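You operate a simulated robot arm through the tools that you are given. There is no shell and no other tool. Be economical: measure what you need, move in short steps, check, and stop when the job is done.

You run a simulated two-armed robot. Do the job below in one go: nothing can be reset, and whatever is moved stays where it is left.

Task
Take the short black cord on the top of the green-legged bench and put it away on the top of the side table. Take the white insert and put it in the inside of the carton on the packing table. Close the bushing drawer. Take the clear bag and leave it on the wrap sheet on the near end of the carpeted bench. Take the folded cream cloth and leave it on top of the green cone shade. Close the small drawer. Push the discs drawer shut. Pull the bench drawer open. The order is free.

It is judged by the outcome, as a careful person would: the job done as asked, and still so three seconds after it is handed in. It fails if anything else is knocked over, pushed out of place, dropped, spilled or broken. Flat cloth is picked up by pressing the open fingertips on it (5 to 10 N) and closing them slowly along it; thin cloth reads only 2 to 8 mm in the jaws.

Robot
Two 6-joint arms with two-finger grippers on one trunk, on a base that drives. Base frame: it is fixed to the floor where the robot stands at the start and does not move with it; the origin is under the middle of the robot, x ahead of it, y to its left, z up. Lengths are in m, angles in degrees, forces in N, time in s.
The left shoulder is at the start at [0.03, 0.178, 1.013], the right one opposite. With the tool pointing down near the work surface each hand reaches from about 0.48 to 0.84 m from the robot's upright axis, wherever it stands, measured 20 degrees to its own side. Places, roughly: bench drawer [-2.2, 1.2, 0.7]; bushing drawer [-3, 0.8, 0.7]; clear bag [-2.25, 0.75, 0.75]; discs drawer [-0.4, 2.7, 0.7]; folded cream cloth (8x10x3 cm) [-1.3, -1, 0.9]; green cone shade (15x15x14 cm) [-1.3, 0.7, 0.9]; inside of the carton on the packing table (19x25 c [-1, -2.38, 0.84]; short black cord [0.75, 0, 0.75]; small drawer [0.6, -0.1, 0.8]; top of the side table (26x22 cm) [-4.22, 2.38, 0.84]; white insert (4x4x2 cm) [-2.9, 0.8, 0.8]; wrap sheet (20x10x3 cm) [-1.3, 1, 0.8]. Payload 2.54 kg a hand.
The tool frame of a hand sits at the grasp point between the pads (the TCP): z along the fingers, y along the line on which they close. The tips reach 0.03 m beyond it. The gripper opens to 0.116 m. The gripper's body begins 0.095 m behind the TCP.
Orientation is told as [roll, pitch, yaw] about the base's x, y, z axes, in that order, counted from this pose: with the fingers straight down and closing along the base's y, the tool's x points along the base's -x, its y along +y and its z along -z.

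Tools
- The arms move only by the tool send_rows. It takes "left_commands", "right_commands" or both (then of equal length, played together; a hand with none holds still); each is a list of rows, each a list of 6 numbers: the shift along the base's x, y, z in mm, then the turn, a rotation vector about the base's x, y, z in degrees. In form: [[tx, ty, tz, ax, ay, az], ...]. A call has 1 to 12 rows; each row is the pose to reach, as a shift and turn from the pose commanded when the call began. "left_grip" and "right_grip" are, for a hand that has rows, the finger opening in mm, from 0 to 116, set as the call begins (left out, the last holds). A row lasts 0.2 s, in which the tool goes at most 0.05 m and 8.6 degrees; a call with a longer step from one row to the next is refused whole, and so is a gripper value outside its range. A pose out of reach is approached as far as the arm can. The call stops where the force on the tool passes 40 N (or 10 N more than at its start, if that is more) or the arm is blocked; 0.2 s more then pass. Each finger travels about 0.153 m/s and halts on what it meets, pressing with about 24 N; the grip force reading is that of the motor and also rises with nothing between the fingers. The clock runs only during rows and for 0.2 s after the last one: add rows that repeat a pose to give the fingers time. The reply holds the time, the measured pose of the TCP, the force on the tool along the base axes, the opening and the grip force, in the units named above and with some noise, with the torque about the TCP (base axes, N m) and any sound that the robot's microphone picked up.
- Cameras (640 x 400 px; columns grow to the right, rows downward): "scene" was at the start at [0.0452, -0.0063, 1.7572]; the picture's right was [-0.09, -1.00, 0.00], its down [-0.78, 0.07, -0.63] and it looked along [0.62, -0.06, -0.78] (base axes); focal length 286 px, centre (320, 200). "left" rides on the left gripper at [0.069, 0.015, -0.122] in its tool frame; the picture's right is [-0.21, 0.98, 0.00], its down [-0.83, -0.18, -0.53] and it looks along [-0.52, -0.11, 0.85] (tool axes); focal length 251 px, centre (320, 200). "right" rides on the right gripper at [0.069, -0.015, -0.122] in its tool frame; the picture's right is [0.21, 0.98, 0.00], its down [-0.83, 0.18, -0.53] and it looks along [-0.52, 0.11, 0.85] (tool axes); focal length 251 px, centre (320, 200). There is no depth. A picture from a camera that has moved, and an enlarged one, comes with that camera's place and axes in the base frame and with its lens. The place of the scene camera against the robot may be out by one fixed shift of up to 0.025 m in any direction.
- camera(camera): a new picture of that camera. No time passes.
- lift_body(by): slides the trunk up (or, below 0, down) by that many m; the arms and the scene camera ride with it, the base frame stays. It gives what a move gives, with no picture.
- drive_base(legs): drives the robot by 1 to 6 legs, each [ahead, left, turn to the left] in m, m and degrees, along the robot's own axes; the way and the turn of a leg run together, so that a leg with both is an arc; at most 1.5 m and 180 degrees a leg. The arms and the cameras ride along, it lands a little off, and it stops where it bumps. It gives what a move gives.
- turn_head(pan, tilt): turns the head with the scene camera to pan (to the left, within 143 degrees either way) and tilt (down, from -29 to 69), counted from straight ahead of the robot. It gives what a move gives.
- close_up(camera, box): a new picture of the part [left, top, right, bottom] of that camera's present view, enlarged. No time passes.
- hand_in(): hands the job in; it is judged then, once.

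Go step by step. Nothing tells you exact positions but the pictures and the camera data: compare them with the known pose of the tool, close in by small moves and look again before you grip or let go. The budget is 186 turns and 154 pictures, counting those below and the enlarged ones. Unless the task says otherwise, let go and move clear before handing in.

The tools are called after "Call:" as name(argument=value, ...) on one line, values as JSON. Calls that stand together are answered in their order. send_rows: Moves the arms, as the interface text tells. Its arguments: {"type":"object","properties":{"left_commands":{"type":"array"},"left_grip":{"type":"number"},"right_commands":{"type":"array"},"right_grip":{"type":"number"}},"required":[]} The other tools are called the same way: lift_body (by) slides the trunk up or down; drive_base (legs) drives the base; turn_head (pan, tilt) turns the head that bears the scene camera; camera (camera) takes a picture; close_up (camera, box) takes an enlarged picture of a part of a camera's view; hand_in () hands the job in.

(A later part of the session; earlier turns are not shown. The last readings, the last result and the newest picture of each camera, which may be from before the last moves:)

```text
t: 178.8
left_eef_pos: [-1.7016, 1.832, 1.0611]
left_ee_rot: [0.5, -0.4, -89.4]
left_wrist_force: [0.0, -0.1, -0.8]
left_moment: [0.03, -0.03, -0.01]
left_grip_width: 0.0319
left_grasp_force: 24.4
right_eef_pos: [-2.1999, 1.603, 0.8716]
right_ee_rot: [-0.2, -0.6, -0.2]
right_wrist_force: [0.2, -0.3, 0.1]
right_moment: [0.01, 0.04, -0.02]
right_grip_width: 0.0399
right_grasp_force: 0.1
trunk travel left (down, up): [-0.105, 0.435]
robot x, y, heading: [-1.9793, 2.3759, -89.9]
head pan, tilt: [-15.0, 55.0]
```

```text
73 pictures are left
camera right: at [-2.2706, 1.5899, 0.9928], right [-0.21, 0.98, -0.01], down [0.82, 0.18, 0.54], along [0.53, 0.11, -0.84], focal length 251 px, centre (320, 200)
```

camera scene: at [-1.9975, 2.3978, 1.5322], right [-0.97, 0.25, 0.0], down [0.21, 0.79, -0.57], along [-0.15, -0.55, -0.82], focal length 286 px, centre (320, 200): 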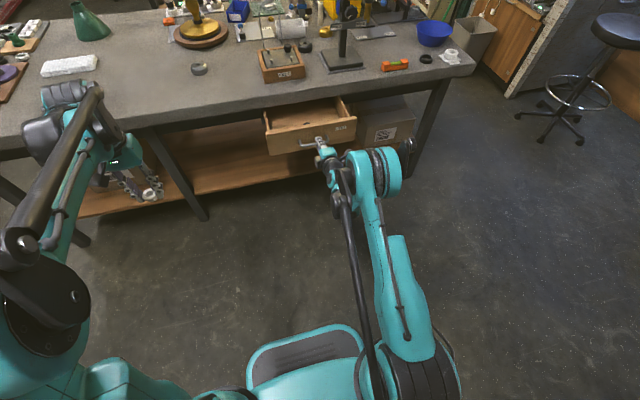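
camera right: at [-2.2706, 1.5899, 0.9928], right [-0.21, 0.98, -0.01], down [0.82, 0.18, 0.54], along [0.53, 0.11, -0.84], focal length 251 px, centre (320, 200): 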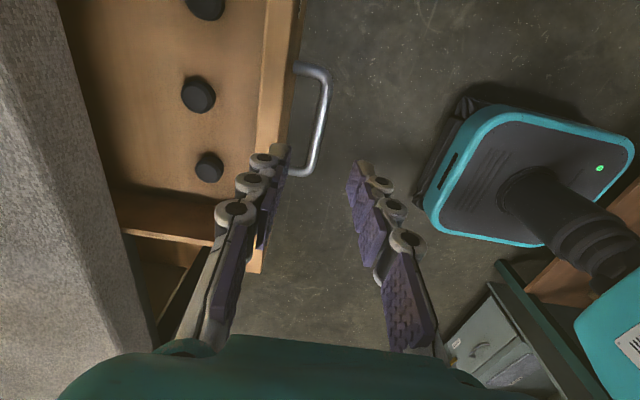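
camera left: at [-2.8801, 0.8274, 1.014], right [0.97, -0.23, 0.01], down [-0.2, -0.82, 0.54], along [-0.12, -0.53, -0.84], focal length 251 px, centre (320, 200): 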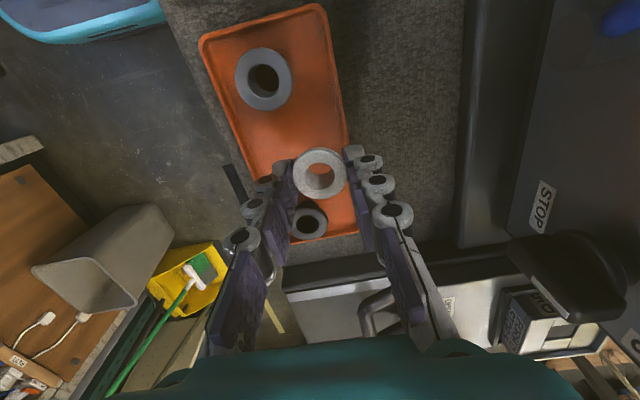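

The bar is right under the hand. I'll narrow the opening and descend on it, then close and pull further.

Call:
send_rows(right_commands=[[2, 1, -10, 0, 0, 0], [4, 1, -50, 0, 0, 0], [4, 1, -95, 0, 0, 0], [4, 1, -125, 0, 0, 0], [4, 1, -140, 0, 0, 0]], right_grip=26)

Call:
send_rows(right_commands=[[0, 0, 0, 0, 0, 0], [0, 0, 0, 0, 0, 0], [0, 20, 0, 0, 0, 0], [0, 40, 0, 0, 0, 0], [0, 60, 0, 0, 0, 0], [0, 80, 0, 0, 0, 0], [0, 100, 0, 0, 0, 0]], right_grip=0)

Call:
camera(camera="scene")

```text
t: 180.0
left_eef_pos: [-1.7012, 1.8331, 1.0604]
left_ee_rot: [0.5, -0.5, -89.3]
left_wrist_force: [0.0, -0.4, -1.7]
left_moment: [0.01, -0.01, 0.02]
left_grip_width: 0.0319
left_grasp_force: 24.1
right_eef_pos: [-2.196, 1.6042, 0.7327]
right_ee_rot: [-0.4, -0.7, -0.2]
right_wrist_force: [0.2, -0.6, -0.6]
right_moment: [0.03, -0.01, -0.01]
right_grip_width: 0.0258
right_grasp_force: 0.1
trunk travel left (down, up): [-0.105, 0.435]
robot x, y, heading: [-1.9807, 2.3789, -90.0]
head pan, tilt: [-15.0, 55.0]
```

```text
t: 181.6
left_eef_pos: [-1.6998, 1.8325, 1.0616]
left_ee_rot: [0.6, -0.4, -89.4]
left_wrist_force: [0.3, 0.0, 0.0]
left_moment: [0.0, 0.03, 0.01]
left_grip_width: 0.0317
left_grasp_force: 24.3
right_eef_pos: [-2.1966, 1.7065, 0.7326]
right_ee_rot: [-0.4, -0.7, -0.2]
right_wrist_force: [-2.2, 0.9, -7.1]
right_moment: [0.01, 0.16, 0.57]
right_grip_width: 0.0107
right_grasp_force: 38.2
trunk travel left (down, up): [-0.105, 0.435]
robot x, y, heading: [-1.9794, 2.3761, -89.9]
head pan, tilt: [-15.0, 55.0]
```

```text
72 pictures are left
camera scene: at [-1.9982, 2.3369, 1.6321], right [-0.97, 0.26, 0.0], down [0.21, 0.79, -0.57], along [-0.15, -0.55, -0.82], focal length 286 px, centre (320, 200)
```

scene: 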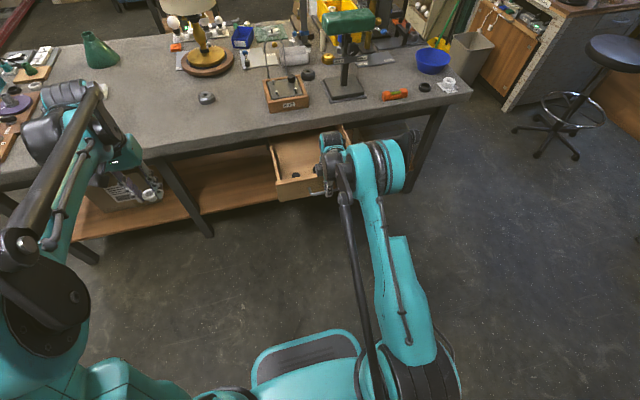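

The drawer is open about 29 cm. Release, rise, and fold the right hand back.

Call:
send_rows(right_commands=[[0, 0, 0, 0, 0, 0], [0, 0, 0, 0, 0, 0], [0, 0, 40, 0, 0, 0], [0, 0, 85, 0, 0, 0], [0, 5, 130, 0, 0, 0], [0, 40, 160, 0, 0, 0], [0, 75, 185, 0, 0, 0], [0, 110, 210, 0, 0, 0]], right_grip=28)

Call:
send_rows(right_commands=[[-5, 10, 0, 0, 0, -8], [-10, 20, 0, 0, 0, -16], [-15, 30, 0, 0, 0, -24], [-20, 40, 0, 0, 0, -32], [-25, 50, 0, 0, 0, -40], [-30, 60, 0, 0, 0, -48], [-35, 70, 0, 0, 0, -56], [-40, 80, 0, 0, 0, -64], [-45, 90, 0, 0, 0, -72], [-50, 100, 0, 0, 0, -80], [-50, 110, 0, 0, 0, -88], [-50, 110, 0, 0, 0, -90]])

Call:
lift_body(by=0.1)

Call:
camera(camera="scene")

```text
t: 183.4
left_eef_pos: [-1.7, 1.834, 1.0624]
left_ee_rot: [0.5, -0.5, -89.3]
left_wrist_force: [0.9, 0.4, 0.4]
left_moment: [-0.04, 0.0, 0.0]
left_grip_width: 0.0321
left_grasp_force: 23.6
right_eef_pos: [-2.1967, 1.8172, 0.9419]
right_ee_rot: [-0.4, -0.7, -0.1]
right_wrist_force: [-0.3, 0.1, -0.1]
right_moment: [-0.03, 0.03, -0.05]
right_grip_width: 0.0281
right_grasp_force: 0.0
trunk travel left (down, up): [-0.105, 0.435]
robot x, y, heading: [-1.9822, 2.3787, -90.0]
head pan, tilt: [-15.0, 55.0]
```

```text
t: 186.0
left_eef_pos: [-1.7012, 1.8314, 1.0623]
left_ee_rot: [0.6, -0.4, -89.4]
left_wrist_force: [0.4, 0.3, 0.4]
left_moment: [0.02, -0.02, 0.02]
left_grip_width: 0.0319
left_grasp_force: 24.0
right_eef_pos: [-2.2478, 1.9245, 0.9407]
right_ee_rot: [-0.4, -0.7, -90.3]
right_wrist_force: [-0.4, -0.2, 0.4]
right_moment: [0.02, 0.01, 0.02]
right_grip_width: 0.0281
right_grasp_force: 0.1
trunk travel left (down, up): [-0.105, 0.435]
robot x, y, heading: [-1.9789, 2.3784, -90.0]
head pan, tilt: [-15.0, 55.0]
```

```text
t: 187.3
left_eef_pos: [-1.6992, 1.8317, 1.1612]
left_ee_rot: [0.4, -0.4, -89.3]
left_wrist_force: [0.9, -0.3, -0.3]
left_moment: [-0.01, 0.02, -0.01]
left_grip_width: 0.0315
left_grasp_force: 23.6
right_eef_pos: [-2.2465, 1.9241, 1.0416]
right_ee_rot: [-0.4, -0.7, -90.2]
right_wrist_force: [-0.2, 0.1, -0.6]
right_moment: [-0.02, -0.02, 0.0]
right_grip_width: 0.0279
right_grasp_force: 0.0
trunk travel left (down, up): [-0.205, 0.335]
robot x, y, heading: [-1.9796, 2.3767, -90.0]
head pan, tilt: [-15.0, 55.0]
```

```text
71 pictures are left
camera scene: at [-1.9977, 2.3375, 1.7321], right [-0.97, 0.26, 0.0], down [0.21, 0.79, -0.57], along [-0.15, -0.55, -0.82], focal length 286 px, centre (320, 200)
```

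scene: 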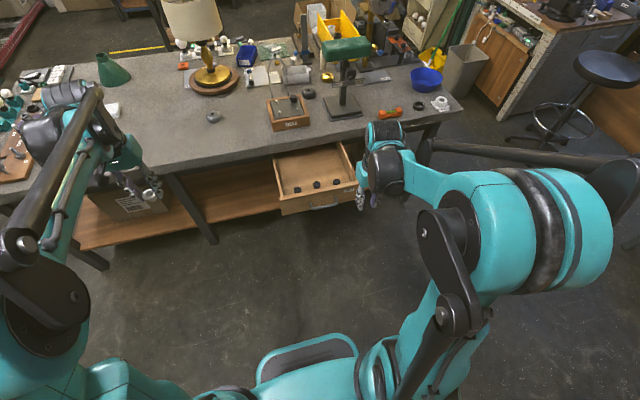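

The drawer stays open. Now drive around the near end toward the packing table with the insert.

Call:
drive_base(legs=[[0.1, 1.45, 0], [0, 0.2, 0], [1.4, 0, 0], [1.1, 0, 0]])

Call:
turn_head(pan=-30, tilt=30)

Call:
camera(camera="scene")

```text
t: 207.5
left_eef_pos: [-0.0342, -0.7714, 1.161]
left_ee_rot: [0.5, -0.4, -88.0]
left_wrist_force: [-0.3, 0.7, 0.5]
left_moment: [0.03, -0.01, 0.0]
left_grip_width: 0.0316
left_grasp_force: 24.0
right_eef_pos: [-0.5826, -0.6945, 1.0422]
right_ee_rot: [-0.3, -0.6, -88.9]
right_wrist_force: [0.4, -0.6, 0.6]
right_moment: [0.03, -0.01, -0.01]
right_grip_width: 0.0279
right_grasp_force: 0.0
trunk travel left (down, up): [-0.205, 0.335]
robot x, y, heading: [-0.3242, -0.2334, -88.6]
head pan, tilt: [-15.0, 55.0]
```

```text
t: 208.4
left_eef_pos: [-0.0347, -0.7722, 1.161]
left_ee_rot: [0.4, -0.4, -87.9]
left_wrist_force: [-0.4, 1.0, 0.2]
left_moment: [-0.01, -0.01, 0.02]
left_grip_width: 0.0318
left_grasp_force: 23.7
right_eef_pos: [-0.5831, -0.694, 1.0419]
right_ee_rot: [-0.4, -0.7, -89.0]
right_wrist_force: [0.2, 0.3, 0.4]
right_moment: [-0.01, -0.04, 0.0]
right_grip_width: 0.0278
right_grasp_force: 0.1
trunk travel left (down, up): [-0.205, 0.335]
robot x, y, heading: [-0.3251, -0.2343, -88.5]
head pan, tilt: [-30.0, 30.0]
```

```text
70 pictures are left
camera scene: at [-0.3696, -0.2832, 1.7682], right [-0.88, 0.48, 0.0], down [0.24, 0.44, -0.87], along [-0.41, -0.76, -0.5], focal length 286 px, centre (320, 200)
```

scene: 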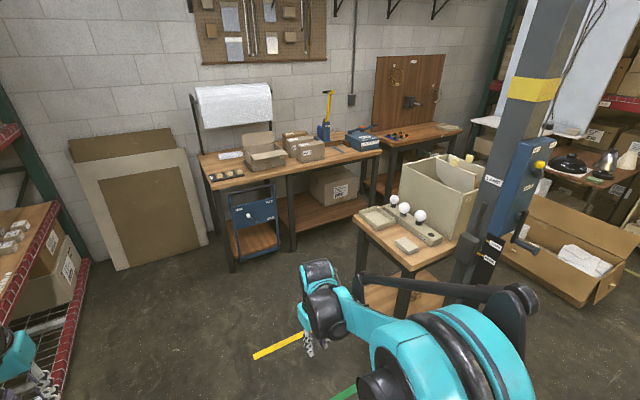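

The open carton is on the packing table near (-1.05, -2.45); the cream cloth is at about (-1.28, -1.07). Drive to the packing table.

Call:
drive_base(legs=[[1.38, 0, -1.5], [0, -0.6, 0]])

Call:
turn_head(pan=0, tilt=45)

Call:
camera(camera="scene")

Call:
camera(camera="left")

```text
t: 218.3
left_eef_pos: [-0.6292, -2.1584, 1.1608]
left_ee_rot: [0.5, -0.4, -89.9]
left_wrist_force: [0.2, 0.4, -0.8]
left_moment: [-0.03, 0.0, 0.0]
left_grip_width: 0.0319
left_grasp_force: 23.8
right_eef_pos: [-1.1757, -2.0635, 1.0423]
right_ee_rot: [-0.3, -0.7, -90.7]
right_wrist_force: [0.0, 0.6, -0.6]
right_moment: [-0.01, -0.05, -0.05]
right_grip_width: 0.0281
right_grasp_force: 0.2
trunk travel left (down, up): [-0.205, 0.335]
robot x, y, heading: [-0.9019, -1.6102, -90.5]
head pan, tilt: [-30.0, 30.0]
```

```text
t: 219.2
left_eef_pos: [-0.6288, -2.159, 1.1612]
left_ee_rot: [0.5, -0.3, -89.9]
left_wrist_force: [0.4, -0.3, -0.5]
left_moment: [-0.04, -0.02, 0.0]
left_grip_width: 0.0316
left_grasp_force: 23.8
right_eef_pos: [-1.1744, -2.0636, 1.0424]
right_ee_rot: [-0.4, -0.7, -90.8]
right_wrist_force: [0.2, 0.4, 1.1]
right_moment: [-0.01, -0.01, 0.01]
right_grip_width: 0.0278
right_grasp_force: 0.1
trunk travel left (down, up): [-0.205, 0.335]
robot x, y, heading: [-0.9013, -1.6117, -90.2]
head pan, tilt: [0.0, 45.0]
```

```text
69 pictures are left
camera scene: at [-0.9034, -1.6632, 1.7457], right [-1.0, 0.01, 0.0], down [0.01, 0.71, -0.71], along [-0.01, -0.71, -0.71], focal length 286 px, centre (320, 200)
```

scene: 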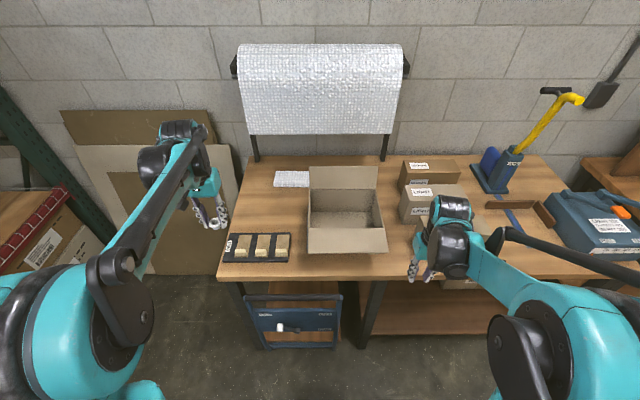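

```text
68 pictures are left
camera left: at [-0.6154, -2.0876, 1.283], right [0.98, -0.21, 0.01], down [-0.18, -0.82, 0.54], along [-0.11, -0.53, -0.84], focal length 251 px, centre (320, 200)
```

left: 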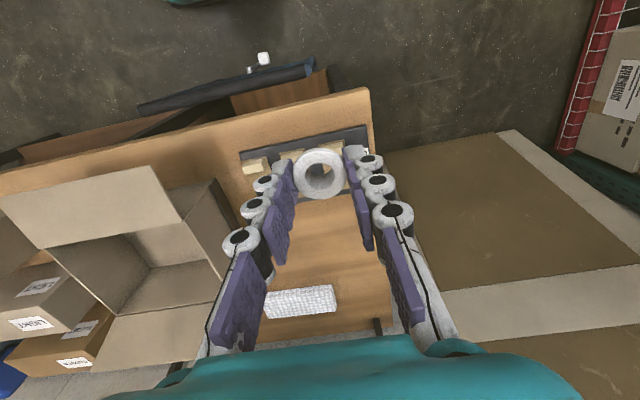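

The carton's inside is centred near (-1.01, -2.435). I raise the right hand for clearance and creep closer.

Call:
send_rows(right_commands=[[0, 10, 40, 0, 0, 0], [0, 20, 80, 0, 0, 0], [0, 40, 110, 0, 0, 0]])

Call:
drive_base(legs=[[0.15, -0.08, 0]])

Call:
send_rows(left_commands=[[-45, 0, 0, 0, 0, 0], [-90, -10, 0, 0, 0, 0], [-135, -20, 0, 0, 0, 0], [-180, -35, 0, 0, 0, 0], [-220, -60, 0, 0, 0, 0], [-260, -85, 0, 0, 0, 0], [-295, -110, 0, 0, 0, 0], [-305, -125, 0, 0, 0, 0]])

Call:
camera(camera="left")

Call:
camera(camera="scene")

```text
t: 220.0
left_eef_pos: [-0.628, -2.1571, 1.1626]
left_ee_rot: [0.4, -0.5, -89.9]
left_wrist_force: [-0.3, 0.3, -1.0]
left_moment: [-0.03, 0.0, -0.02]
left_grip_width: 0.0317
left_grasp_force: 24.0
right_eef_pos: [-1.1722, -2.0212, 1.1523]
right_ee_rot: [-0.5, -0.8, -90.7]
right_wrist_force: [0.1, 0.8, 0.9]
right_moment: [-0.03, -0.01, -0.03]
right_grip_width: 0.0279
right_grasp_force: 0.1
trunk travel left (down, up): [-0.205, 0.335]
robot x, y, heading: [-0.9034, -1.6105, -90.4]
head pan, tilt: [0.0, 45.0]
```

```text
t: 221.5
left_eef_pos: [-0.7134, -2.311, 1.1622]
left_ee_rot: [0.5, -0.4, -90.0]
left_wrist_force: [0.0, -0.8, -0.3]
left_moment: [0.04, -0.07, 0.01]
left_grip_width: 0.0319
left_grasp_force: 24.0
right_eef_pos: [-1.2571, -2.1731, 1.1504]
right_ee_rot: [-0.4, -0.7, -90.9]
right_wrist_force: [0.6, 0.2, 0.2]
right_moment: [0.02, -0.02, -0.01]
right_grip_width: 0.028
right_grasp_force: 0.0
trunk travel left (down, up): [-0.205, 0.335]
robot x, y, heading: [-0.9888, -1.7622, -90.5]
head pan, tilt: [0.0, 45.0]
```

```text
t: 223.3
left_eef_pos: [-1.0172, -2.4348, 1.1612]
left_ee_rot: [0.4, -0.4, -89.9]
left_wrist_force: [-0.8, 0.9, -1.0]
left_moment: [-0.02, 0.0, -0.01]
left_grip_width: 0.0315
left_grasp_force: 24.6
right_eef_pos: [-1.2567, -2.1735, 1.1516]
right_ee_rot: [-0.4, -0.8, -90.8]
right_wrist_force: [-0.1, 0.2, 0.6]
right_moment: [0.0, 0.03, -0.01]
right_grip_width: 0.0282
right_grasp_force: 0.1
trunk travel left (down, up): [-0.205, 0.335]
robot x, y, heading: [-0.9856, -1.7637, -90.6]
head pan, tilt: [0.0, 45.0]
```

```text
67 pictures are left
camera left: at [-1.0042, -2.3629, 1.2825], right [0.98, -0.21, 0.01], down [-0.18, -0.82, 0.54], along [-0.11, -0.53, -0.84], focal length 251 px, centre (320, 200)
```

left: 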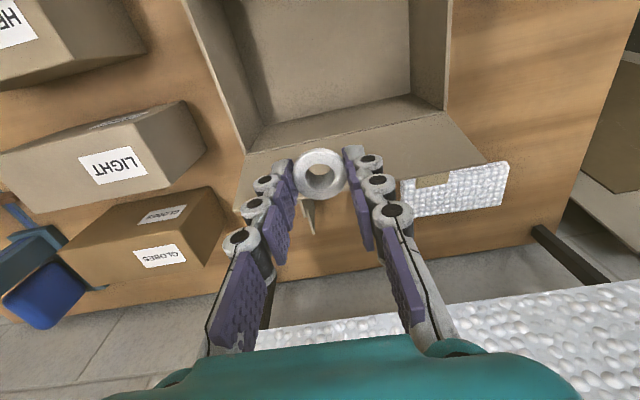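

```text
66 pictures are left
camera scene: at [-0.9855, -1.814, 1.7457], right [-1.0, 0.01, 0.0], down [0.01, 0.71, -0.71], along [-0.01, -0.71, -0.71], focal length 286 px, centre (320, 200)
```

scene: 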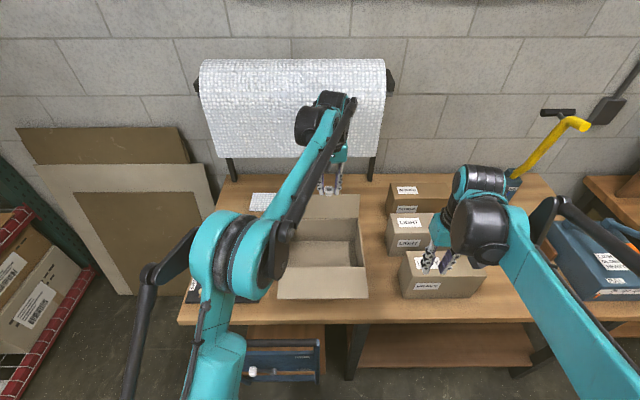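

From both views the carton floor is centred near (-0.99, -2.40). I'll shift there and lower the insert into the carton.

Call:
send_rows(left_commands=[[17, 33, -10, 0, 0, 0], [20, 35, -55, 0, 0, 0], [20, 35, -100, 0, 0, 0], [20, 35, -145, 0, 0, 0], [20, 35, -190, 0, 0, 0], [20, 35, -225, 0, 0, 0]])

Call:
camera(camera="left")

```text
t: 224.7
left_eef_pos: [-0.9989, -2.3988, 0.9362]
left_ee_rot: [0.4, -0.4, -90.0]
left_wrist_force: [-1.0, -0.2, -0.1]
left_moment: [0.03, 0.0, -0.03]
left_grip_width: 0.0316
left_grasp_force: 23.4
right_eef_pos: [-1.2568, -2.1743, 1.1515]
right_ee_rot: [-0.3, -0.8, -90.7]
right_wrist_force: [0.6, 0.3, 0.0]
right_moment: [0.06, -0.01, -0.02]
right_grip_width: 0.0279
right_grasp_force: 0.0
trunk travel left (down, up): [-0.205, 0.335]
robot x, y, heading: [-0.9843, -1.7573, -90.5]
head pan, tilt: [0.0, 45.0]
```

```text
65 pictures are left
camera left: at [-0.9859, -2.3272, 1.0569], right [0.98, -0.21, 0.01], down [-0.19, -0.82, 0.54], along [-0.11, -0.53, -0.84], focal length 251 px, centre (320, 200)
```

left: 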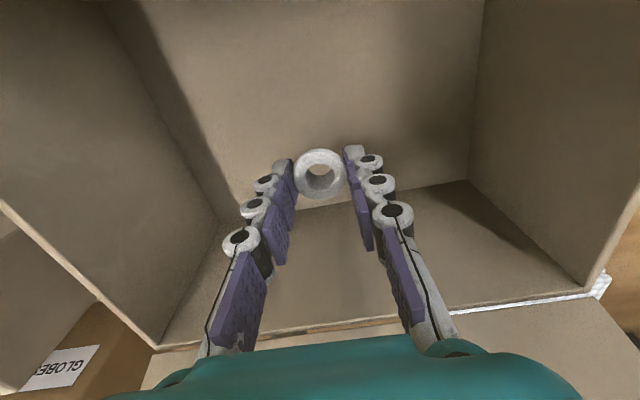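

Well inside the carton. Lower to contact, then release.

Call:
send_rows(left_commands=[[0, 0, -25, 0, 0, 0], [0, 0, -45, 0, 0, 0], [0, 0, -55, 0, 0, 0], [0, 0, -63, 0, 0, 0], [0, 0, -70, 0, 0, 0], [0, 0, -77, 0, 0, 0], [0, 0, -84, 0, 0, 0]])

Call:
camera(camera="left")

```text
t: 225.8
left_eef_pos: [-0.9985, -2.3973, 0.8768]
left_ee_rot: [0.5, -0.5, -90.0]
left_wrist_force: [0.7, 6.3, 22.9]
left_moment: [0.28, 0.24, -0.03]
left_grip_width: 0.0316
left_grasp_force: 24.1
right_eef_pos: [-1.2562, -2.1705, 1.1542]
right_ee_rot: [-0.4, -0.8, -90.7]
right_wrist_force: [0.9, 0.1, -0.2]
right_moment: [0.0, 0.0, 0.04]
right_grip_width: 0.0282
right_grasp_force: 0.1
trunk travel left (down, up): [-0.205, 0.335]
robot x, y, heading: [-0.985, -1.7595, -90.5]
head pan, tilt: [0.0, 45.0]
stopped in row 5 (left hand): the force on the tool passed its limit at 50 N (the readings are from after the stop); the commanded pose is now the measured one
```

```text
64 pictures are left
camera left: at [-0.9853, -2.3264, 0.9972], right [0.98, -0.21, 0.01], down [-0.18, -0.82, 0.54], along [-0.11, -0.53, -0.84], focal length 251 px, centre (320, 200)
```

left: 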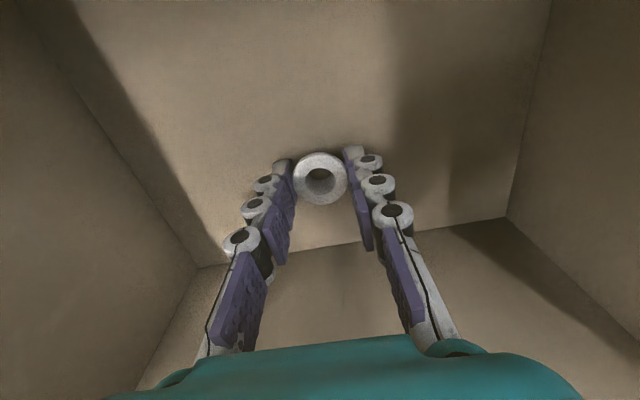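

Call:
send_rows(left_commands=[[0, 0, 1, 0, 0, 0], [0, 0, 1, 0, 0, 0], [0, 0, 1, 0, 0, 0], [0, 0, 40, 0, 0, 0], [0, 0, 85, 0, 0, 0], [0, 0, 130, 0, 0, 0], [0, 0, 175, 0, 0, 0], [0, 0, 220, 0, 0, 0], [0, 0, 265, 0, 0, 0]], left_grip=60)

Call:
camera(camera="left")

```text
t: 227.8
left_eef_pos: [-0.9962, -2.3982, 1.1409]
left_ee_rot: [0.4, -0.4, -89.9]
left_wrist_force: [-0.7, 0.4, 0.8]
left_moment: [-0.02, -0.01, 0.07]
left_grip_width: 0.06
left_grasp_force: 0.0
right_eef_pos: [-1.2569, -2.1728, 1.1513]
right_ee_rot: [-0.4, -0.7, -90.8]
right_wrist_force: [-0.3, -0.3, 0.3]
right_moment: [-0.02, -0.04, -0.05]
right_grip_width: 0.028
right_grasp_force: 0.0
trunk travel left (down, up): [-0.205, 0.335]
robot x, y, heading: [-0.9838, -1.7631, -90.7]
head pan, tilt: [0.0, 45.0]
```

```text
63 pictures are left
camera left: at [-0.9818, -2.3282, 1.2617], right [0.98, -0.21, 0.01], down [-0.18, -0.82, 0.54], along [-0.11, -0.53, -0.84], focal length 251 px, centre (320, 200)
```

left: 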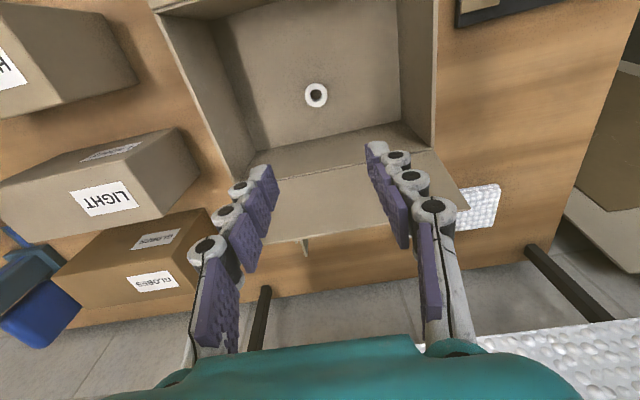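

The insert rests inside the carton. Retract and go to the small table for the cream cloth.

Call:
send_rows(left_commands=[[20, 30, 30, 0, 0, 0], [50, 65, 30, 0, 0, 0], [80, 100, 30, 0, 0, 0], [110, 135, 30, 0, 0, 0], [140, 170, 30, 0, 0, 0]])

Call:
drive_base(legs=[[0, 0.33, 0], [-0.5, 0, 0], [0, 0, -90]])

Call:
turn_head(pan=-10, tilt=50)

Call:
camera(camera="scene")

Call:
camera(camera="right")

```text
t: 229.0
left_eef_pos: [-0.8565, -2.2286, 1.1696]
left_ee_rot: [0.5, -0.6, -90.0]
left_wrist_force: [0.9, -0.3, 0.4]
left_moment: [-0.02, 0.02, -0.04]
left_grip_width: 0.0599
left_grasp_force: 0.0
right_eef_pos: [-1.256, -2.1704, 1.1515]
right_ee_rot: [-0.4, -0.8, -90.8]
right_wrist_force: [-0.5, -0.4, 0.2]
right_moment: [0.0, 0.01, 0.01]
right_grip_width: 0.0283
right_grasp_force: 0.1
trunk travel left (down, up): [-0.205, 0.335]
robot x, y, heading: [-0.985, -1.7603, -90.5]
head pan, tilt: [0.0, 45.0]
```

```text
t: 237.5
left_eef_pos: [-1.1129, -1.4007, 1.1685]
left_ee_rot: [0.4, -0.5, -177.9]
left_wrist_force: [0.3, -0.3, 0.4]
left_moment: [0.0, -0.01, -0.01]
left_grip_width: 0.0599
left_grasp_force: 0.1
right_eef_pos: [-1.0717, -1.0006, 1.1511]
right_ee_rot: [-0.5, -0.7, -178.7]
right_wrist_force: [-0.3, -0.7, 0.1]
right_moment: [-0.02, 0.01, -0.02]
right_grip_width: 0.028
right_grasp_force: 0.1
trunk travel left (down, up): [-0.205, 0.335]
robot x, y, heading: [-0.6503, -1.2579, -178.6]
head pan, tilt: [0.0, 45.0]
```

```text
t: 238.2
left_eef_pos: [-1.1127, -1.4004, 1.1706]
left_ee_rot: [0.4, -0.5, -177.9]
left_wrist_force: [-0.1, 0.8, 1.1]
left_moment: [0.01, -0.01, 0.02]
left_grip_width: 0.0599
left_grasp_force: 0.2
right_eef_pos: [-1.0706, -1.0006, 1.1516]
right_ee_rot: [-0.5, -0.7, -178.8]
right_wrist_force: [0.2, -0.1, 1.0]
right_moment: [0.03, 0.01, -0.01]
right_grip_width: 0.0277
right_grasp_force: 0.1
trunk travel left (down, up): [-0.205, 0.335]
robot x, y, heading: [-0.6488, -1.2567, -178.4]
head pan, tilt: [-10.0, 50.0]
```

```text
62 pictures are left
camera scene: at [-0.6974, -1.2452, 1.7388], right [0.15, 0.99, 0.0], down [0.76, -0.11, -0.64], along [-0.64, 0.09, -0.77], focal length 286 px, centre (320, 200)
```

scene: 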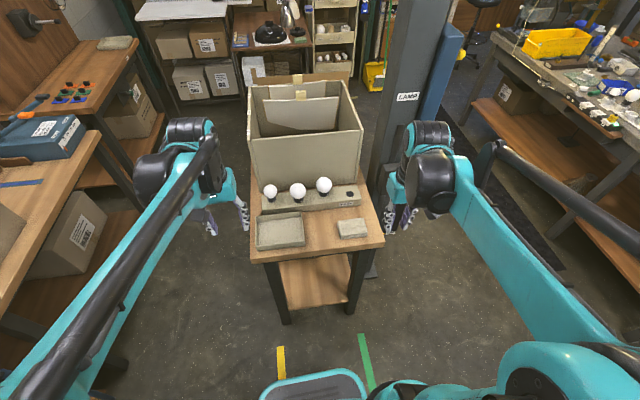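

```text
61 pictures are left
camera right: at [-1.0005, -0.9836, 1.2728], right [0.23, -0.97, -0.01], down [-0.82, -0.2, 0.54], along [-0.53, -0.12, -0.84], focal length 251 px, centre (320, 200)
```

right: 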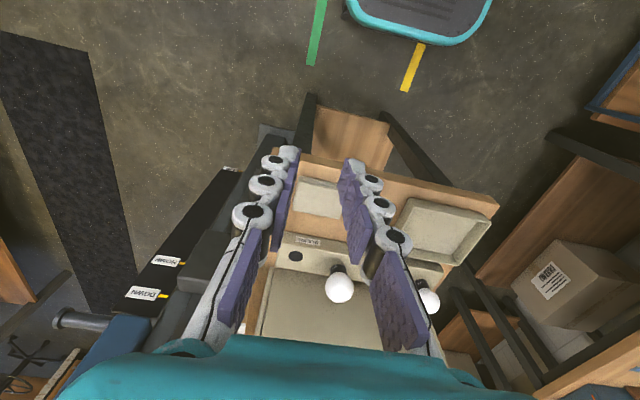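

Call:
close_up(camera="scene", box=[310, 200, 400, 260])

Call:
send_rows(right_commands=[[-40, 0, -30, 0, 0, 0], [-80, -10, -60, 0, 0, 0], [-110, -20, -95, 0, 0, 0], [-140, -30, -120, 0, 0, 0]], right_grip=116)

Call:
camera(camera="right")

```text
6.67 times, centred on (355, 230) of scene
camera zoom: at [-0.6974, -1.2452, 1.7388], right [0.15, 0.99, 0.0], down [0.76, -0.11, -0.64], along [-0.64, 0.09, -0.77], focal length 1903 px, centre (87, 0)
```

zoom: 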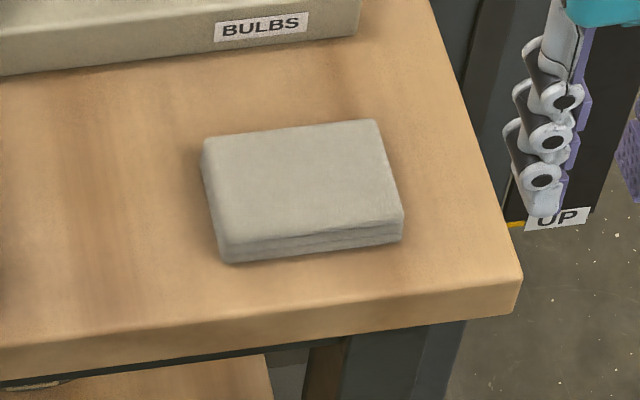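

```text
refused: row 2 steps farther than a row can; nothing moved
```

```text
59 pictures are left
camera right: at [-1.0005, -0.9836, 1.2728], right [0.23, -0.97, -0.01], down [-0.82, -0.2, 0.54], along [-0.53, -0.12, -0.84], focal length 251 px, centre (320, 200)
```

right: 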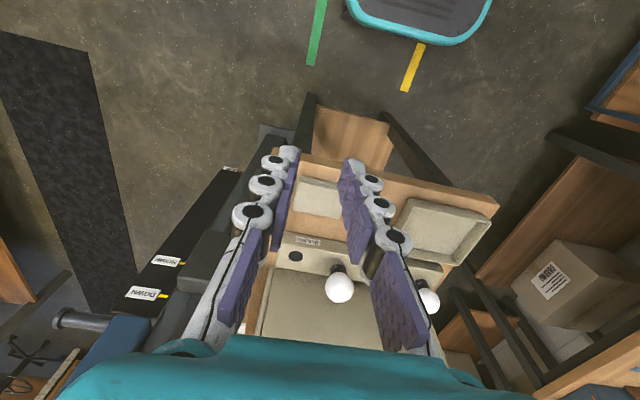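

The cloth is a stiff folded block, about 8 cm in x by 10 cm in y at (-1.266, -1.04). I'll yaw 90° to straddle its 8 cm side.

Call:
send_rows(right_commands=[[-18, -3, 0, 0, 0, 8], [-36, -6, 0, 0, 0, 16], [-54, -9, 0, 0, 0, 24], [-72, -12, 0, 0, 0, 32], [-90, -15, 0, 0, 0, 40], [-108, -18, -20, 0, 0, 48], [-126, -21, -50, 0, 0, 56], [-144, -24, -80, 0, 0, 64], [-162, -27, -110, 0, 0, 72], [-180, -33, -140, 0, 0, 80], [-195, -39, -170, 0, 0, 88], [-195, -39, -190, 0, 0, 89]], right_grip=112)

Call:
camera(camera="right")

Call:
close_up(camera="scene", box=[270, 150, 430, 270])

```text
t: 240.8
left_eef_pos: [-1.1122, -1.3997, 1.168]
left_ee_rot: [0.5, -0.5, -177.9]
left_wrist_force: [-0.8, 0.2, 0.1]
left_moment: [-0.02, -0.01, 0.0]
left_grip_width: 0.0598
left_grasp_force: 0.1
right_eef_pos: [-1.2658, -1.039, 0.9593]
right_ee_rot: [-0.4, -0.7, -89.7]
right_wrist_force: [0.1, -0.3, -1.1]
right_moment: [0.0, 0.01, 0.03]
right_grip_width: 0.112
right_grasp_force: 0.0
trunk travel left (down, up): [-0.205, 0.335]
robot x, y, heading: [-0.6478, -1.2573, -178.4]
head pan, tilt: [-10.0, 50.0]
```

```text
58 pictures are left
camera right: at [-1.2812, -0.9672, 1.0809], right [0.98, 0.22, -0.01], down [0.19, -0.82, 0.54], along [0.11, -0.53, -0.84], focal length 251 px, centre (320, 200)
```

right: 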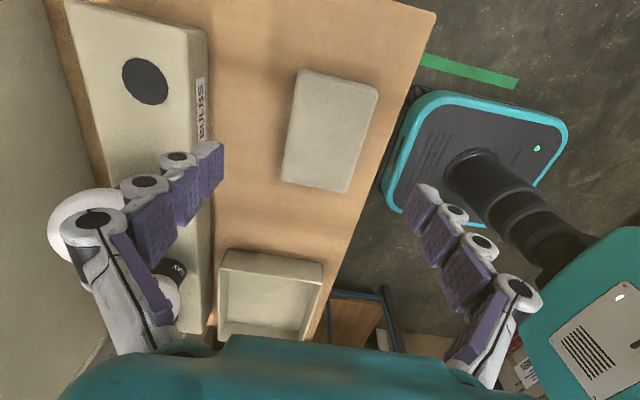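

```text
3.33 times, centred on (350, 210) of scene
camera zoom: at [-0.6974, -1.2449, 1.7388], right [0.15, 0.99, 0.0], down [0.76, -0.11, -0.64], along [-0.64, 0.09, -0.77], focal length 952 px, centre (220, 167)
```

zoom: 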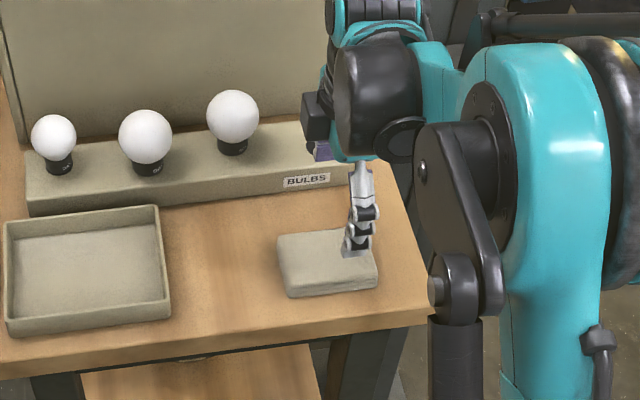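

Call:
send_rows(right_commands=[[8, 3, -30, 0, 0, 0], [9, 3, -65, 0, 0, 0], [9, 3, -90, 0, 0, 0], [9, 3, -103, 0, 0, 0]], right_grip=104)

Call:
camera(camera="right")

```text
t: 241.8
left_eef_pos: [-1.1132, -1.401, 1.1698]
left_ee_rot: [0.4, -0.5, -177.8]
left_wrist_force: [-0.1, -0.2, 0.2]
left_moment: [-0.02, 0.02, 0.02]
left_grip_width: 0.0601
left_grasp_force: 0.1
right_eef_pos: [-1.255, -1.0347, 0.858]
right_ee_rot: [-0.4, -0.8, -89.8]
right_wrist_force: [-0.4, -0.3, 0.1]
right_moment: [-0.02, 0.03, -0.02]
right_grip_width: 0.104
right_grasp_force: 0.0
trunk travel left (down, up): [-0.205, 0.335]
robot x, y, heading: [-0.6486, -1.256, -178.5]
head pan, tilt: [-10.0, 50.0]
```

```text
56 pictures are left
camera right: at [-1.2716, -0.9634, 0.9793], right [0.98, 0.22, -0.01], down [0.19, -0.82, 0.54], along [0.11, -0.53, -0.84], focal length 251 px, centre (320, 200)
```

right: 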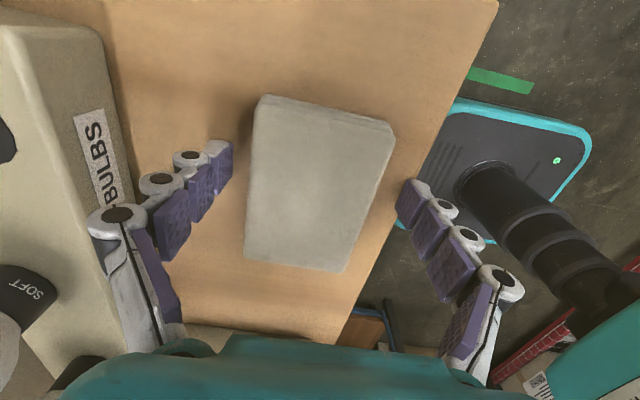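

Call:
send_rows(right_commands=[[-2, -2, -5, 0, 0, 0], [-2, -2, -5, 0, 0, 0], [-2, -2, -5, 0, 0, 0], [-2, -2, -5, 0, 0, 0]], right_grip=60)

Call:
send_rows(right_commands=[[0, 0, 10, 0, 0, 0], [0, 0, 30, 0, 0, 0], [0, 0, 60, 0, 0, 0], [0, 0, 100, 0, 0, 0]])

Call:
camera(camera="right")

```text
t: 242.2
left_eef_pos: [-1.1041, -1.4021, 1.1731]
left_ee_rot: [0.3, -0.9, -178.0]
left_wrist_force: [0.1, 0.2, 1.1]
left_moment: [0.03, 0.0, 0.01]
left_grip_width: 0.0602
left_grasp_force: 0.1
right_eef_pos: [-1.2478, -1.0355, 0.866]
right_ee_rot: [-0.1, -0.3, -89.9]
right_wrist_force: [28.0, 3.3, 76.3]
right_moment: [0.52, -1.26, 0.0]
right_grip_width: 0.0749
right_grasp_force: 43.9
trunk travel left (down, up): [-0.205, 0.335]
robot x, y, heading: [-0.6515, -1.2577, -178.4]
head pan, tilt: [-10.0, 50.0]
stopped in row 1 (right hand): the force on the tool passed its limit at 50 N (the readings are from after the stop); the commanded pose is now the measured one
```

```text
t: 243.2
left_eef_pos: [-1.1121, -1.4, 1.1691]
left_ee_rot: [0.4, -0.5, -178.0]
left_wrist_force: [1.6, 0.0, 0.4]
left_moment: [0.01, 0.01, 0.0]
left_grip_width: 0.0601
left_grasp_force: 0.0
right_eef_pos: [-1.2547, -1.0384, 0.9563]
right_ee_rot: [-0.1, -0.6, -89.8]
right_wrist_force: [0.7, -0.7, -0.5]
right_moment: [0.01, 0.01, -0.01]
right_grip_width: 0.0688
right_grasp_force: 24.4
trunk travel left (down, up): [-0.205, 0.335]
robot x, y, heading: [-0.6498, -1.2559, -178.4]
head pan, tilt: [-10.0, 50.0]
```

```text
55 pictures are left
camera right: at [-1.2698, -0.9659, 1.0782], right [0.98, 0.22, -0.01], down [0.19, -0.82, 0.54], along [0.11, -0.53, -0.84], focal length 251 px, centre (320, 200)
```

right: 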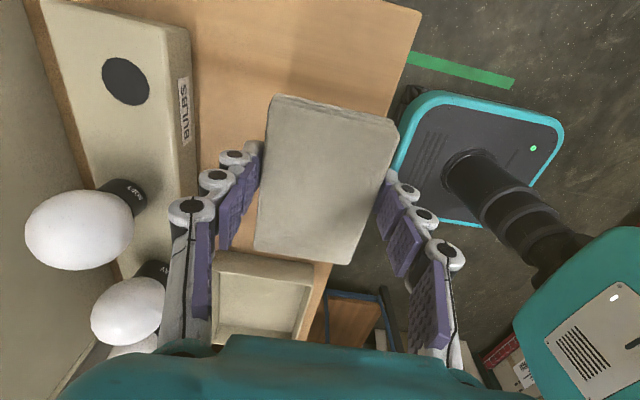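

The cloth is held (69 mm). Raise, retract, and carry it to the -y side of the carpeted bench by the cone.

Call:
send_rows(right_commands=[[10, 5, 45, 0, 0, 0], [20, 10, 90, 0, 0, 0], [40, 10, 135, 0, 0, 0], [75, 10, 165, 0, 0, 0], [115, 10, 185, 0, 0, 0], [155, 10, 190, 0, 0, 0]])

Call:
drive_base(legs=[[0, 0, -90], [1.1, 0, -1.5], [0, 0.8, 0]])

Call:
turn_head(pan=-5, tilt=45)

Call:
camera(camera="scene")

Call:
camera(camera="right")

```text
t: 244.6
left_eef_pos: [-1.1113, -1.4004, 1.1701]
left_ee_rot: [0.4, -0.7, -178.0]
left_wrist_force: [1.1, 0.3, -0.3]
left_moment: [-0.01, 0.02, 0.0]
left_grip_width: 0.0599
left_grasp_force: 0.0
right_eef_pos: [-1.0983, -1.0238, 1.1476]
right_ee_rot: [-0.2, -0.6, -89.8]
right_wrist_force: [0.2, -0.9, -0.1]
right_moment: [0.06, -0.01, -0.02]
right_grip_width: 0.0689
right_grasp_force: 23.9
trunk travel left (down, up): [-0.205, 0.335]
robot x, y, heading: [-0.6503, -1.2571, -178.4]
head pan, tilt: [-10.0, 50.0]
```

```text
t: 257.9
left_eef_pos: [-1.604, 0.3071, 1.1692]
left_ee_rot: [0.4, -0.4, 90.2]
left_wrist_force: [0.3, -0.5, -0.4]
left_moment: [-0.01, -0.03, -0.01]
left_grip_width: 0.0601
left_grasp_force: 0.1
right_eef_pos: [-1.2269, 0.2827, 1.1461]
right_ee_rot: [-0.1, -0.6, 178.3]
right_wrist_force: [0.5, -0.3, -0.3]
right_moment: [0.03, -0.04, -0.01]
right_grip_width: 0.0688
right_grasp_force: 24.3
trunk travel left (down, up): [-0.205, 0.335]
robot x, y, heading: [-1.4767, -0.1569, 89.7]
head pan, tilt: [-10.0, 50.0]
```

```text
t: 258.5
left_eef_pos: [-1.6049, 0.307, 1.1697]
left_ee_rot: [0.4, -0.5, 90.2]
left_wrist_force: [0.5, -0.7, -0.1]
left_moment: [0.0, -0.02, 0.01]
left_grip_width: 0.0601
left_grasp_force: 0.0
right_eef_pos: [-1.2268, 0.2818, 1.1472]
right_ee_rot: [-0.1, -0.6, 178.4]
right_wrist_force: [0.8, 0.4, -0.8]
right_moment: [0.01, 0.02, -0.01]
right_grip_width: 0.0687
right_grasp_force: 24.0
trunk travel left (down, up): [-0.205, 0.335]
robot x, y, heading: [-1.4749, -0.1589, 89.7]
head pan, tilt: [-5.0, 45.0]
```

```text
54 pictures are left
camera scene: at [-1.469, -0.1083, 1.7456], right [1.0, -0.09, 0.0], down [-0.07, -0.7, -0.71], along [0.07, 0.7, -0.71], focal length 286 px, centre (320, 200)
```

scene: 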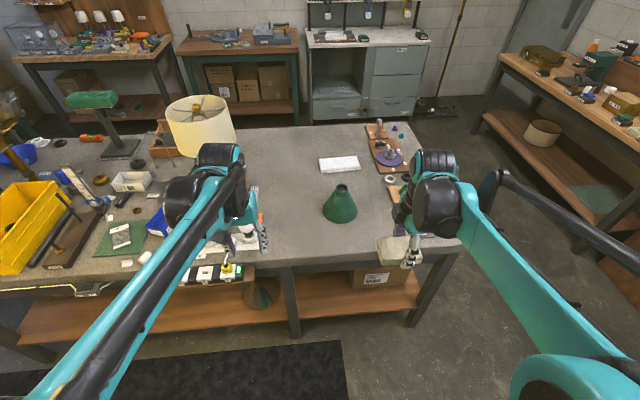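

```text
53 pictures are left
camera right: at [-1.1574, 0.2962, 1.2678], right [0.19, -0.98, 0.0], down [-0.83, -0.16, 0.54], along [-0.53, -0.1, -0.84], focal length 251 px, centre (320, 200)
```

right: 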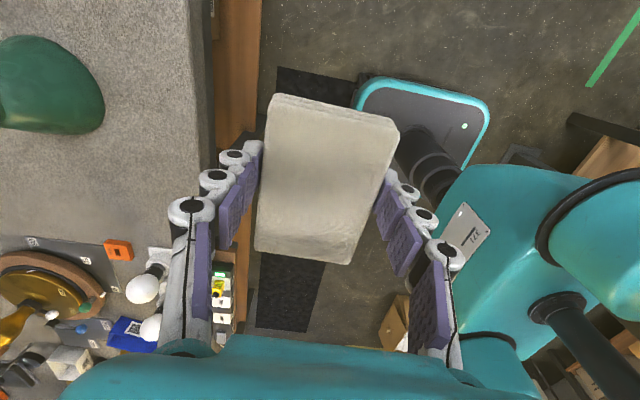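

The cone tip is near (-1.31, 0.73) by the scene camera, top z≈0.95. Drive closer and bring the cloth near it, then check with the wrist camera.

Call:
drive_base(legs=[[0.2, 0, 0]])

Call:
camera(camera="right")

Call:
close_up(camera="scene", box=[280, 180, 420, 280])

Call:
camera(camera="left")

```text
t: 260.1
left_eef_pos: [-1.6002, 0.5083, 1.1684]
left_ee_rot: [0.4, -0.4, 90.0]
left_wrist_force: [0.5, 0.0, 0.2]
left_moment: [-0.03, 0.02, -0.06]
left_grip_width: 0.06
left_grasp_force: 0.2
right_eef_pos: [-1.2246, 0.4825, 1.1458]
right_ee_rot: [-0.1, -0.5, 178.1]
right_wrist_force: [0.1, 0.4, -1.1]
right_moment: [-0.02, 0.02, 0.02]
right_grip_width: 0.069
right_grasp_force: 24.3
trunk travel left (down, up): [-0.205, 0.335]
robot x, y, heading: [-1.4766, 0.041, 89.5]
head pan, tilt: [-5.0, 45.0]
```

```text
52 pictures are left
camera right: at [-1.154, 0.497, 1.2674], right [0.18, -0.98, 0.0], down [-0.83, -0.15, 0.54], along [-0.53, -0.1, -0.84], focal length 251 px, centre (320, 200)
```

right: 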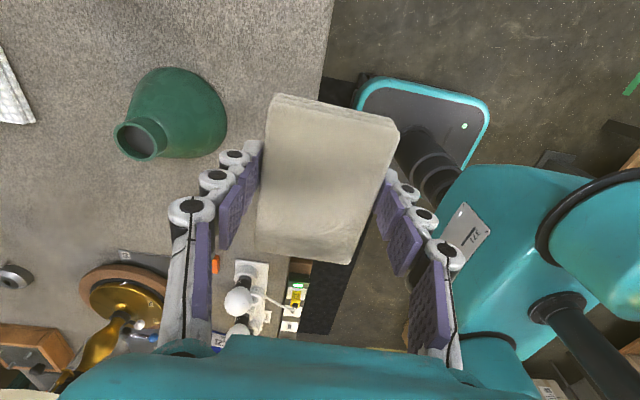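

```text
4.00 times, centred on (350, 230) of scene
camera zoom: at [-1.4673, 0.0941, 1.7456], right [1.0, -0.1, 0.0], down [-0.07, -0.7, -0.71], along [0.07, 0.7, -0.71], focal length 1142 px, centre (200, 80)
```

zoom: 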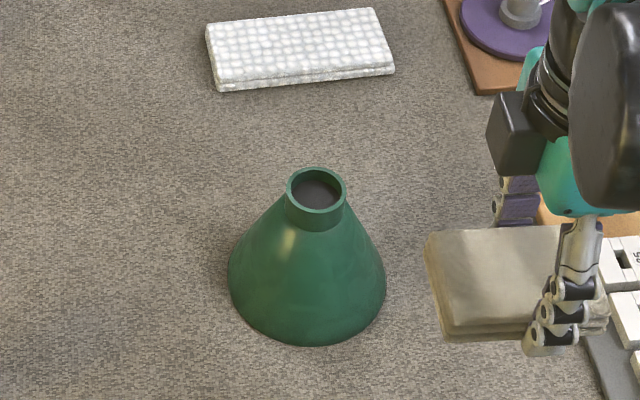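

```text
50 pictures are left
camera left: at [-1.6152, 0.4407, 1.2898], right [-0.98, 0.22, 0.01], down [0.19, 0.82, 0.54], along [0.11, 0.53, -0.84], focal length 251 px, centre (320, 200)
```

left: 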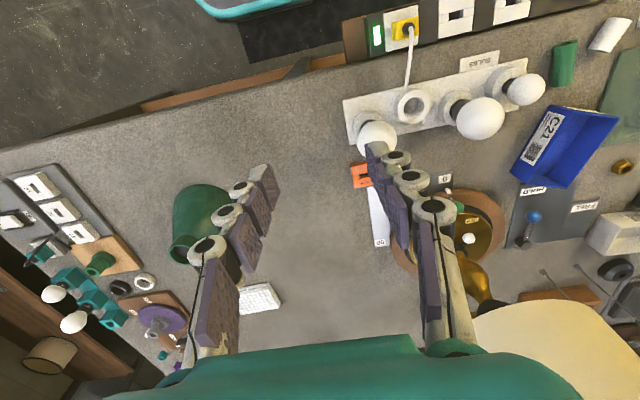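

Triangulated cone rim: (-1.30, 0.70, 0.955). The cloth's bottom hangs ~4 cm below the TCP, so I aim for TCP z≈1.0 over it.

Call:
send_rows(right_commands=[[-15, 40, 0, 0, 0, 0], [-30, 85, 0, 0, 0, 0], [-45, 130, 0, 0, 0, 0], [-60, 175, 0, 0, 0, 0], [-75, 217, 0, 0, 0, 0], [-75, 217, -40, 0, 0, 0], [-75, 217, -80, 0, 0, 0], [-75, 217, -110, 0, 0, 0], [-75, 217, -130, 0, 0, 0]])

Call:
close_up(camera="scene", box=[280, 160, 420, 280])

Call:
camera(camera="left")

Call:
camera(camera="right")

```text
t: 262.1
left_eef_pos: [-1.6006, 0.5081, 1.1689]
left_ee_rot: [0.3, -0.4, 89.9]
left_wrist_force: [-0.3, 0.1, 0.9]
left_moment: [-0.05, -0.01, 0.01]
left_grip_width: 0.06
left_grasp_force: 0.1
right_eef_pos: [-1.2983, 0.698, 1.0155]
right_ee_rot: [-0.1, -0.7, 178.0]
right_wrist_force: [0.0, 0.0, -1.4]
right_moment: [-0.01, 0.0, 0.04]
right_grip_width: 0.0688
right_grasp_force: 23.6
trunk travel left (down, up): [-0.205, 0.335]
robot x, y, heading: [-1.4758, 0.0436, 89.4]
head pan, tilt: [-5.0, 45.0]
```

```text
3.33 times, centred on (350, 220) of scene
camera zoom: at [-1.4673, 0.0934, 1.7457], right [1.0, -0.1, 0.0], down [-0.07, -0.7, -0.71], along [0.07, 0.7, -0.71], focal length 952 px, centre (220, 133)
```

zoom: 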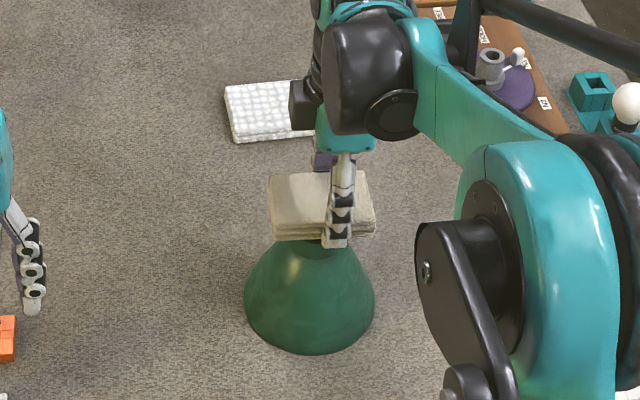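

```text
48 pictures are left
camera left: at [-1.6152, 0.4402, 1.29], right [-0.98, 0.22, 0.01], down [0.19, 0.82, 0.54], along [0.11, 0.53, -0.84], focal length 251 px, centre (320, 200)
```

left: 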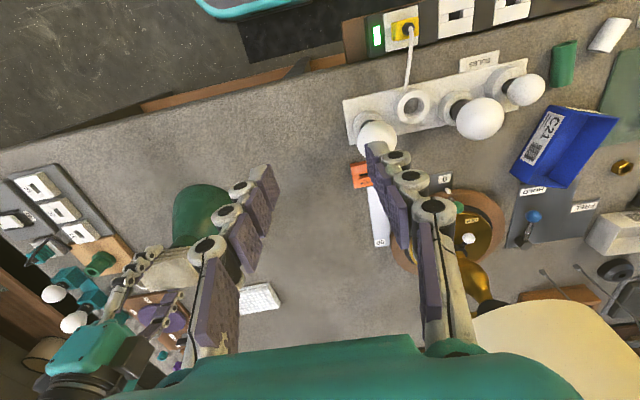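

```text
47 pictures are left
camera right: at [-1.228, 0.7121, 1.136], right [0.18, -0.98, 0.0], down [-0.83, -0.15, 0.54], along [-0.53, -0.1, -0.84], focal length 251 px, centre (320, 200)
```

right: 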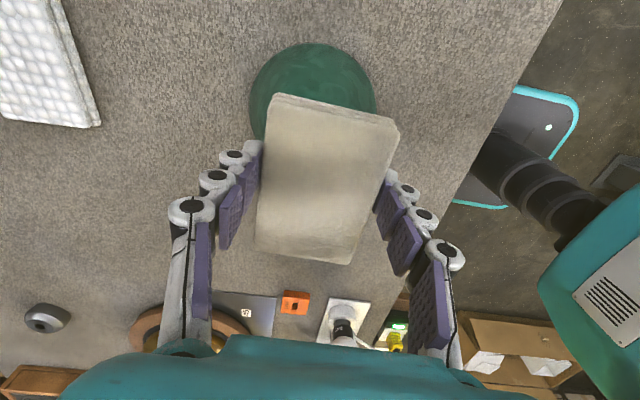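

Call:
send_rows(right_commands=[[0, 0, -5, 0, 0, 0], [0, 0, -9, 0, 0, 0], [0, 0, -13, 0, 0, 0]])

Call:
send_rows(right_commands=[[0, 0, -3, 0, 0, 0], [0, 0, -5, 0, 0, 0]])

Call:
close_up(camera="scene", box=[310, 190, 390, 240])

```text
t: 262.9
left_eef_pos: [-1.5995, 0.5086, 1.1685]
left_ee_rot: [0.4, -0.5, 90.1]
left_wrist_force: [0.7, -0.1, -0.7]
left_moment: [-0.01, 0.02, -0.04]
left_grip_width: 0.06
left_grasp_force: 0.0
right_eef_pos: [-1.2993, 0.6989, 1.0017]
right_ee_rot: [0.0, -0.6, 178.0]
right_wrist_force: [-0.2, -0.5, -1.1]
right_moment: [0.03, 0.03, 0.0]
right_grip_width: 0.0689
right_grasp_force: 23.5
trunk travel left (down, up): [-0.205, 0.335]
robot x, y, heading: [-1.4705, 0.0383, 89.6]
head pan, tilt: [-5.0, 45.0]
```

```text
t: 263.5
left_eef_pos: [-1.6012, 0.5095, 1.1684]
left_ee_rot: [0.4, -0.5, 90.0]
left_wrist_force: [0.1, 0.7, 0.1]
left_moment: [0.02, -0.01, 0.0]
left_grip_width: 0.0602
left_grasp_force: 0.1
right_eef_pos: [-1.2998, 0.6987, 0.9979]
right_ee_rot: [-0.1, -0.6, 178.1]
right_wrist_force: [-0.2, -0.6, -0.1]
right_moment: [0.05, 0.0, 0.0]
right_grip_width: 0.0689
right_grasp_force: 24.0
trunk travel left (down, up): [-0.205, 0.335]
robot x, y, heading: [-1.4779, 0.0394, 89.4]
head pan, tilt: [-5.0, 45.0]
```

```text
8.00 times, centred on (350, 215) of scene
camera zoom: at [-1.4674, 0.0926, 1.7457], right [1.0, -0.1, 0.0], down [-0.07, -0.7, -0.71], along [0.07, 0.7, -0.71], focal length 2284 px, centre (80, 80)
```

zoom: 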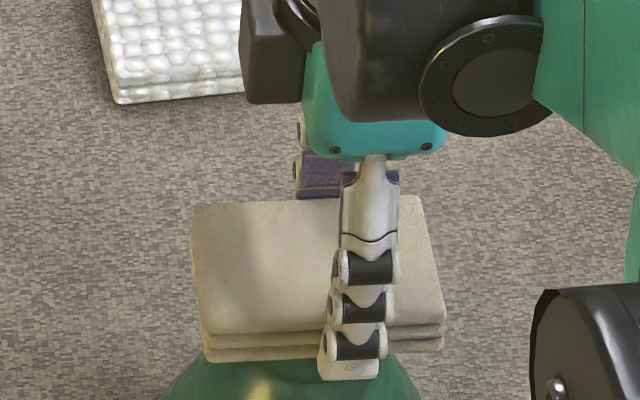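

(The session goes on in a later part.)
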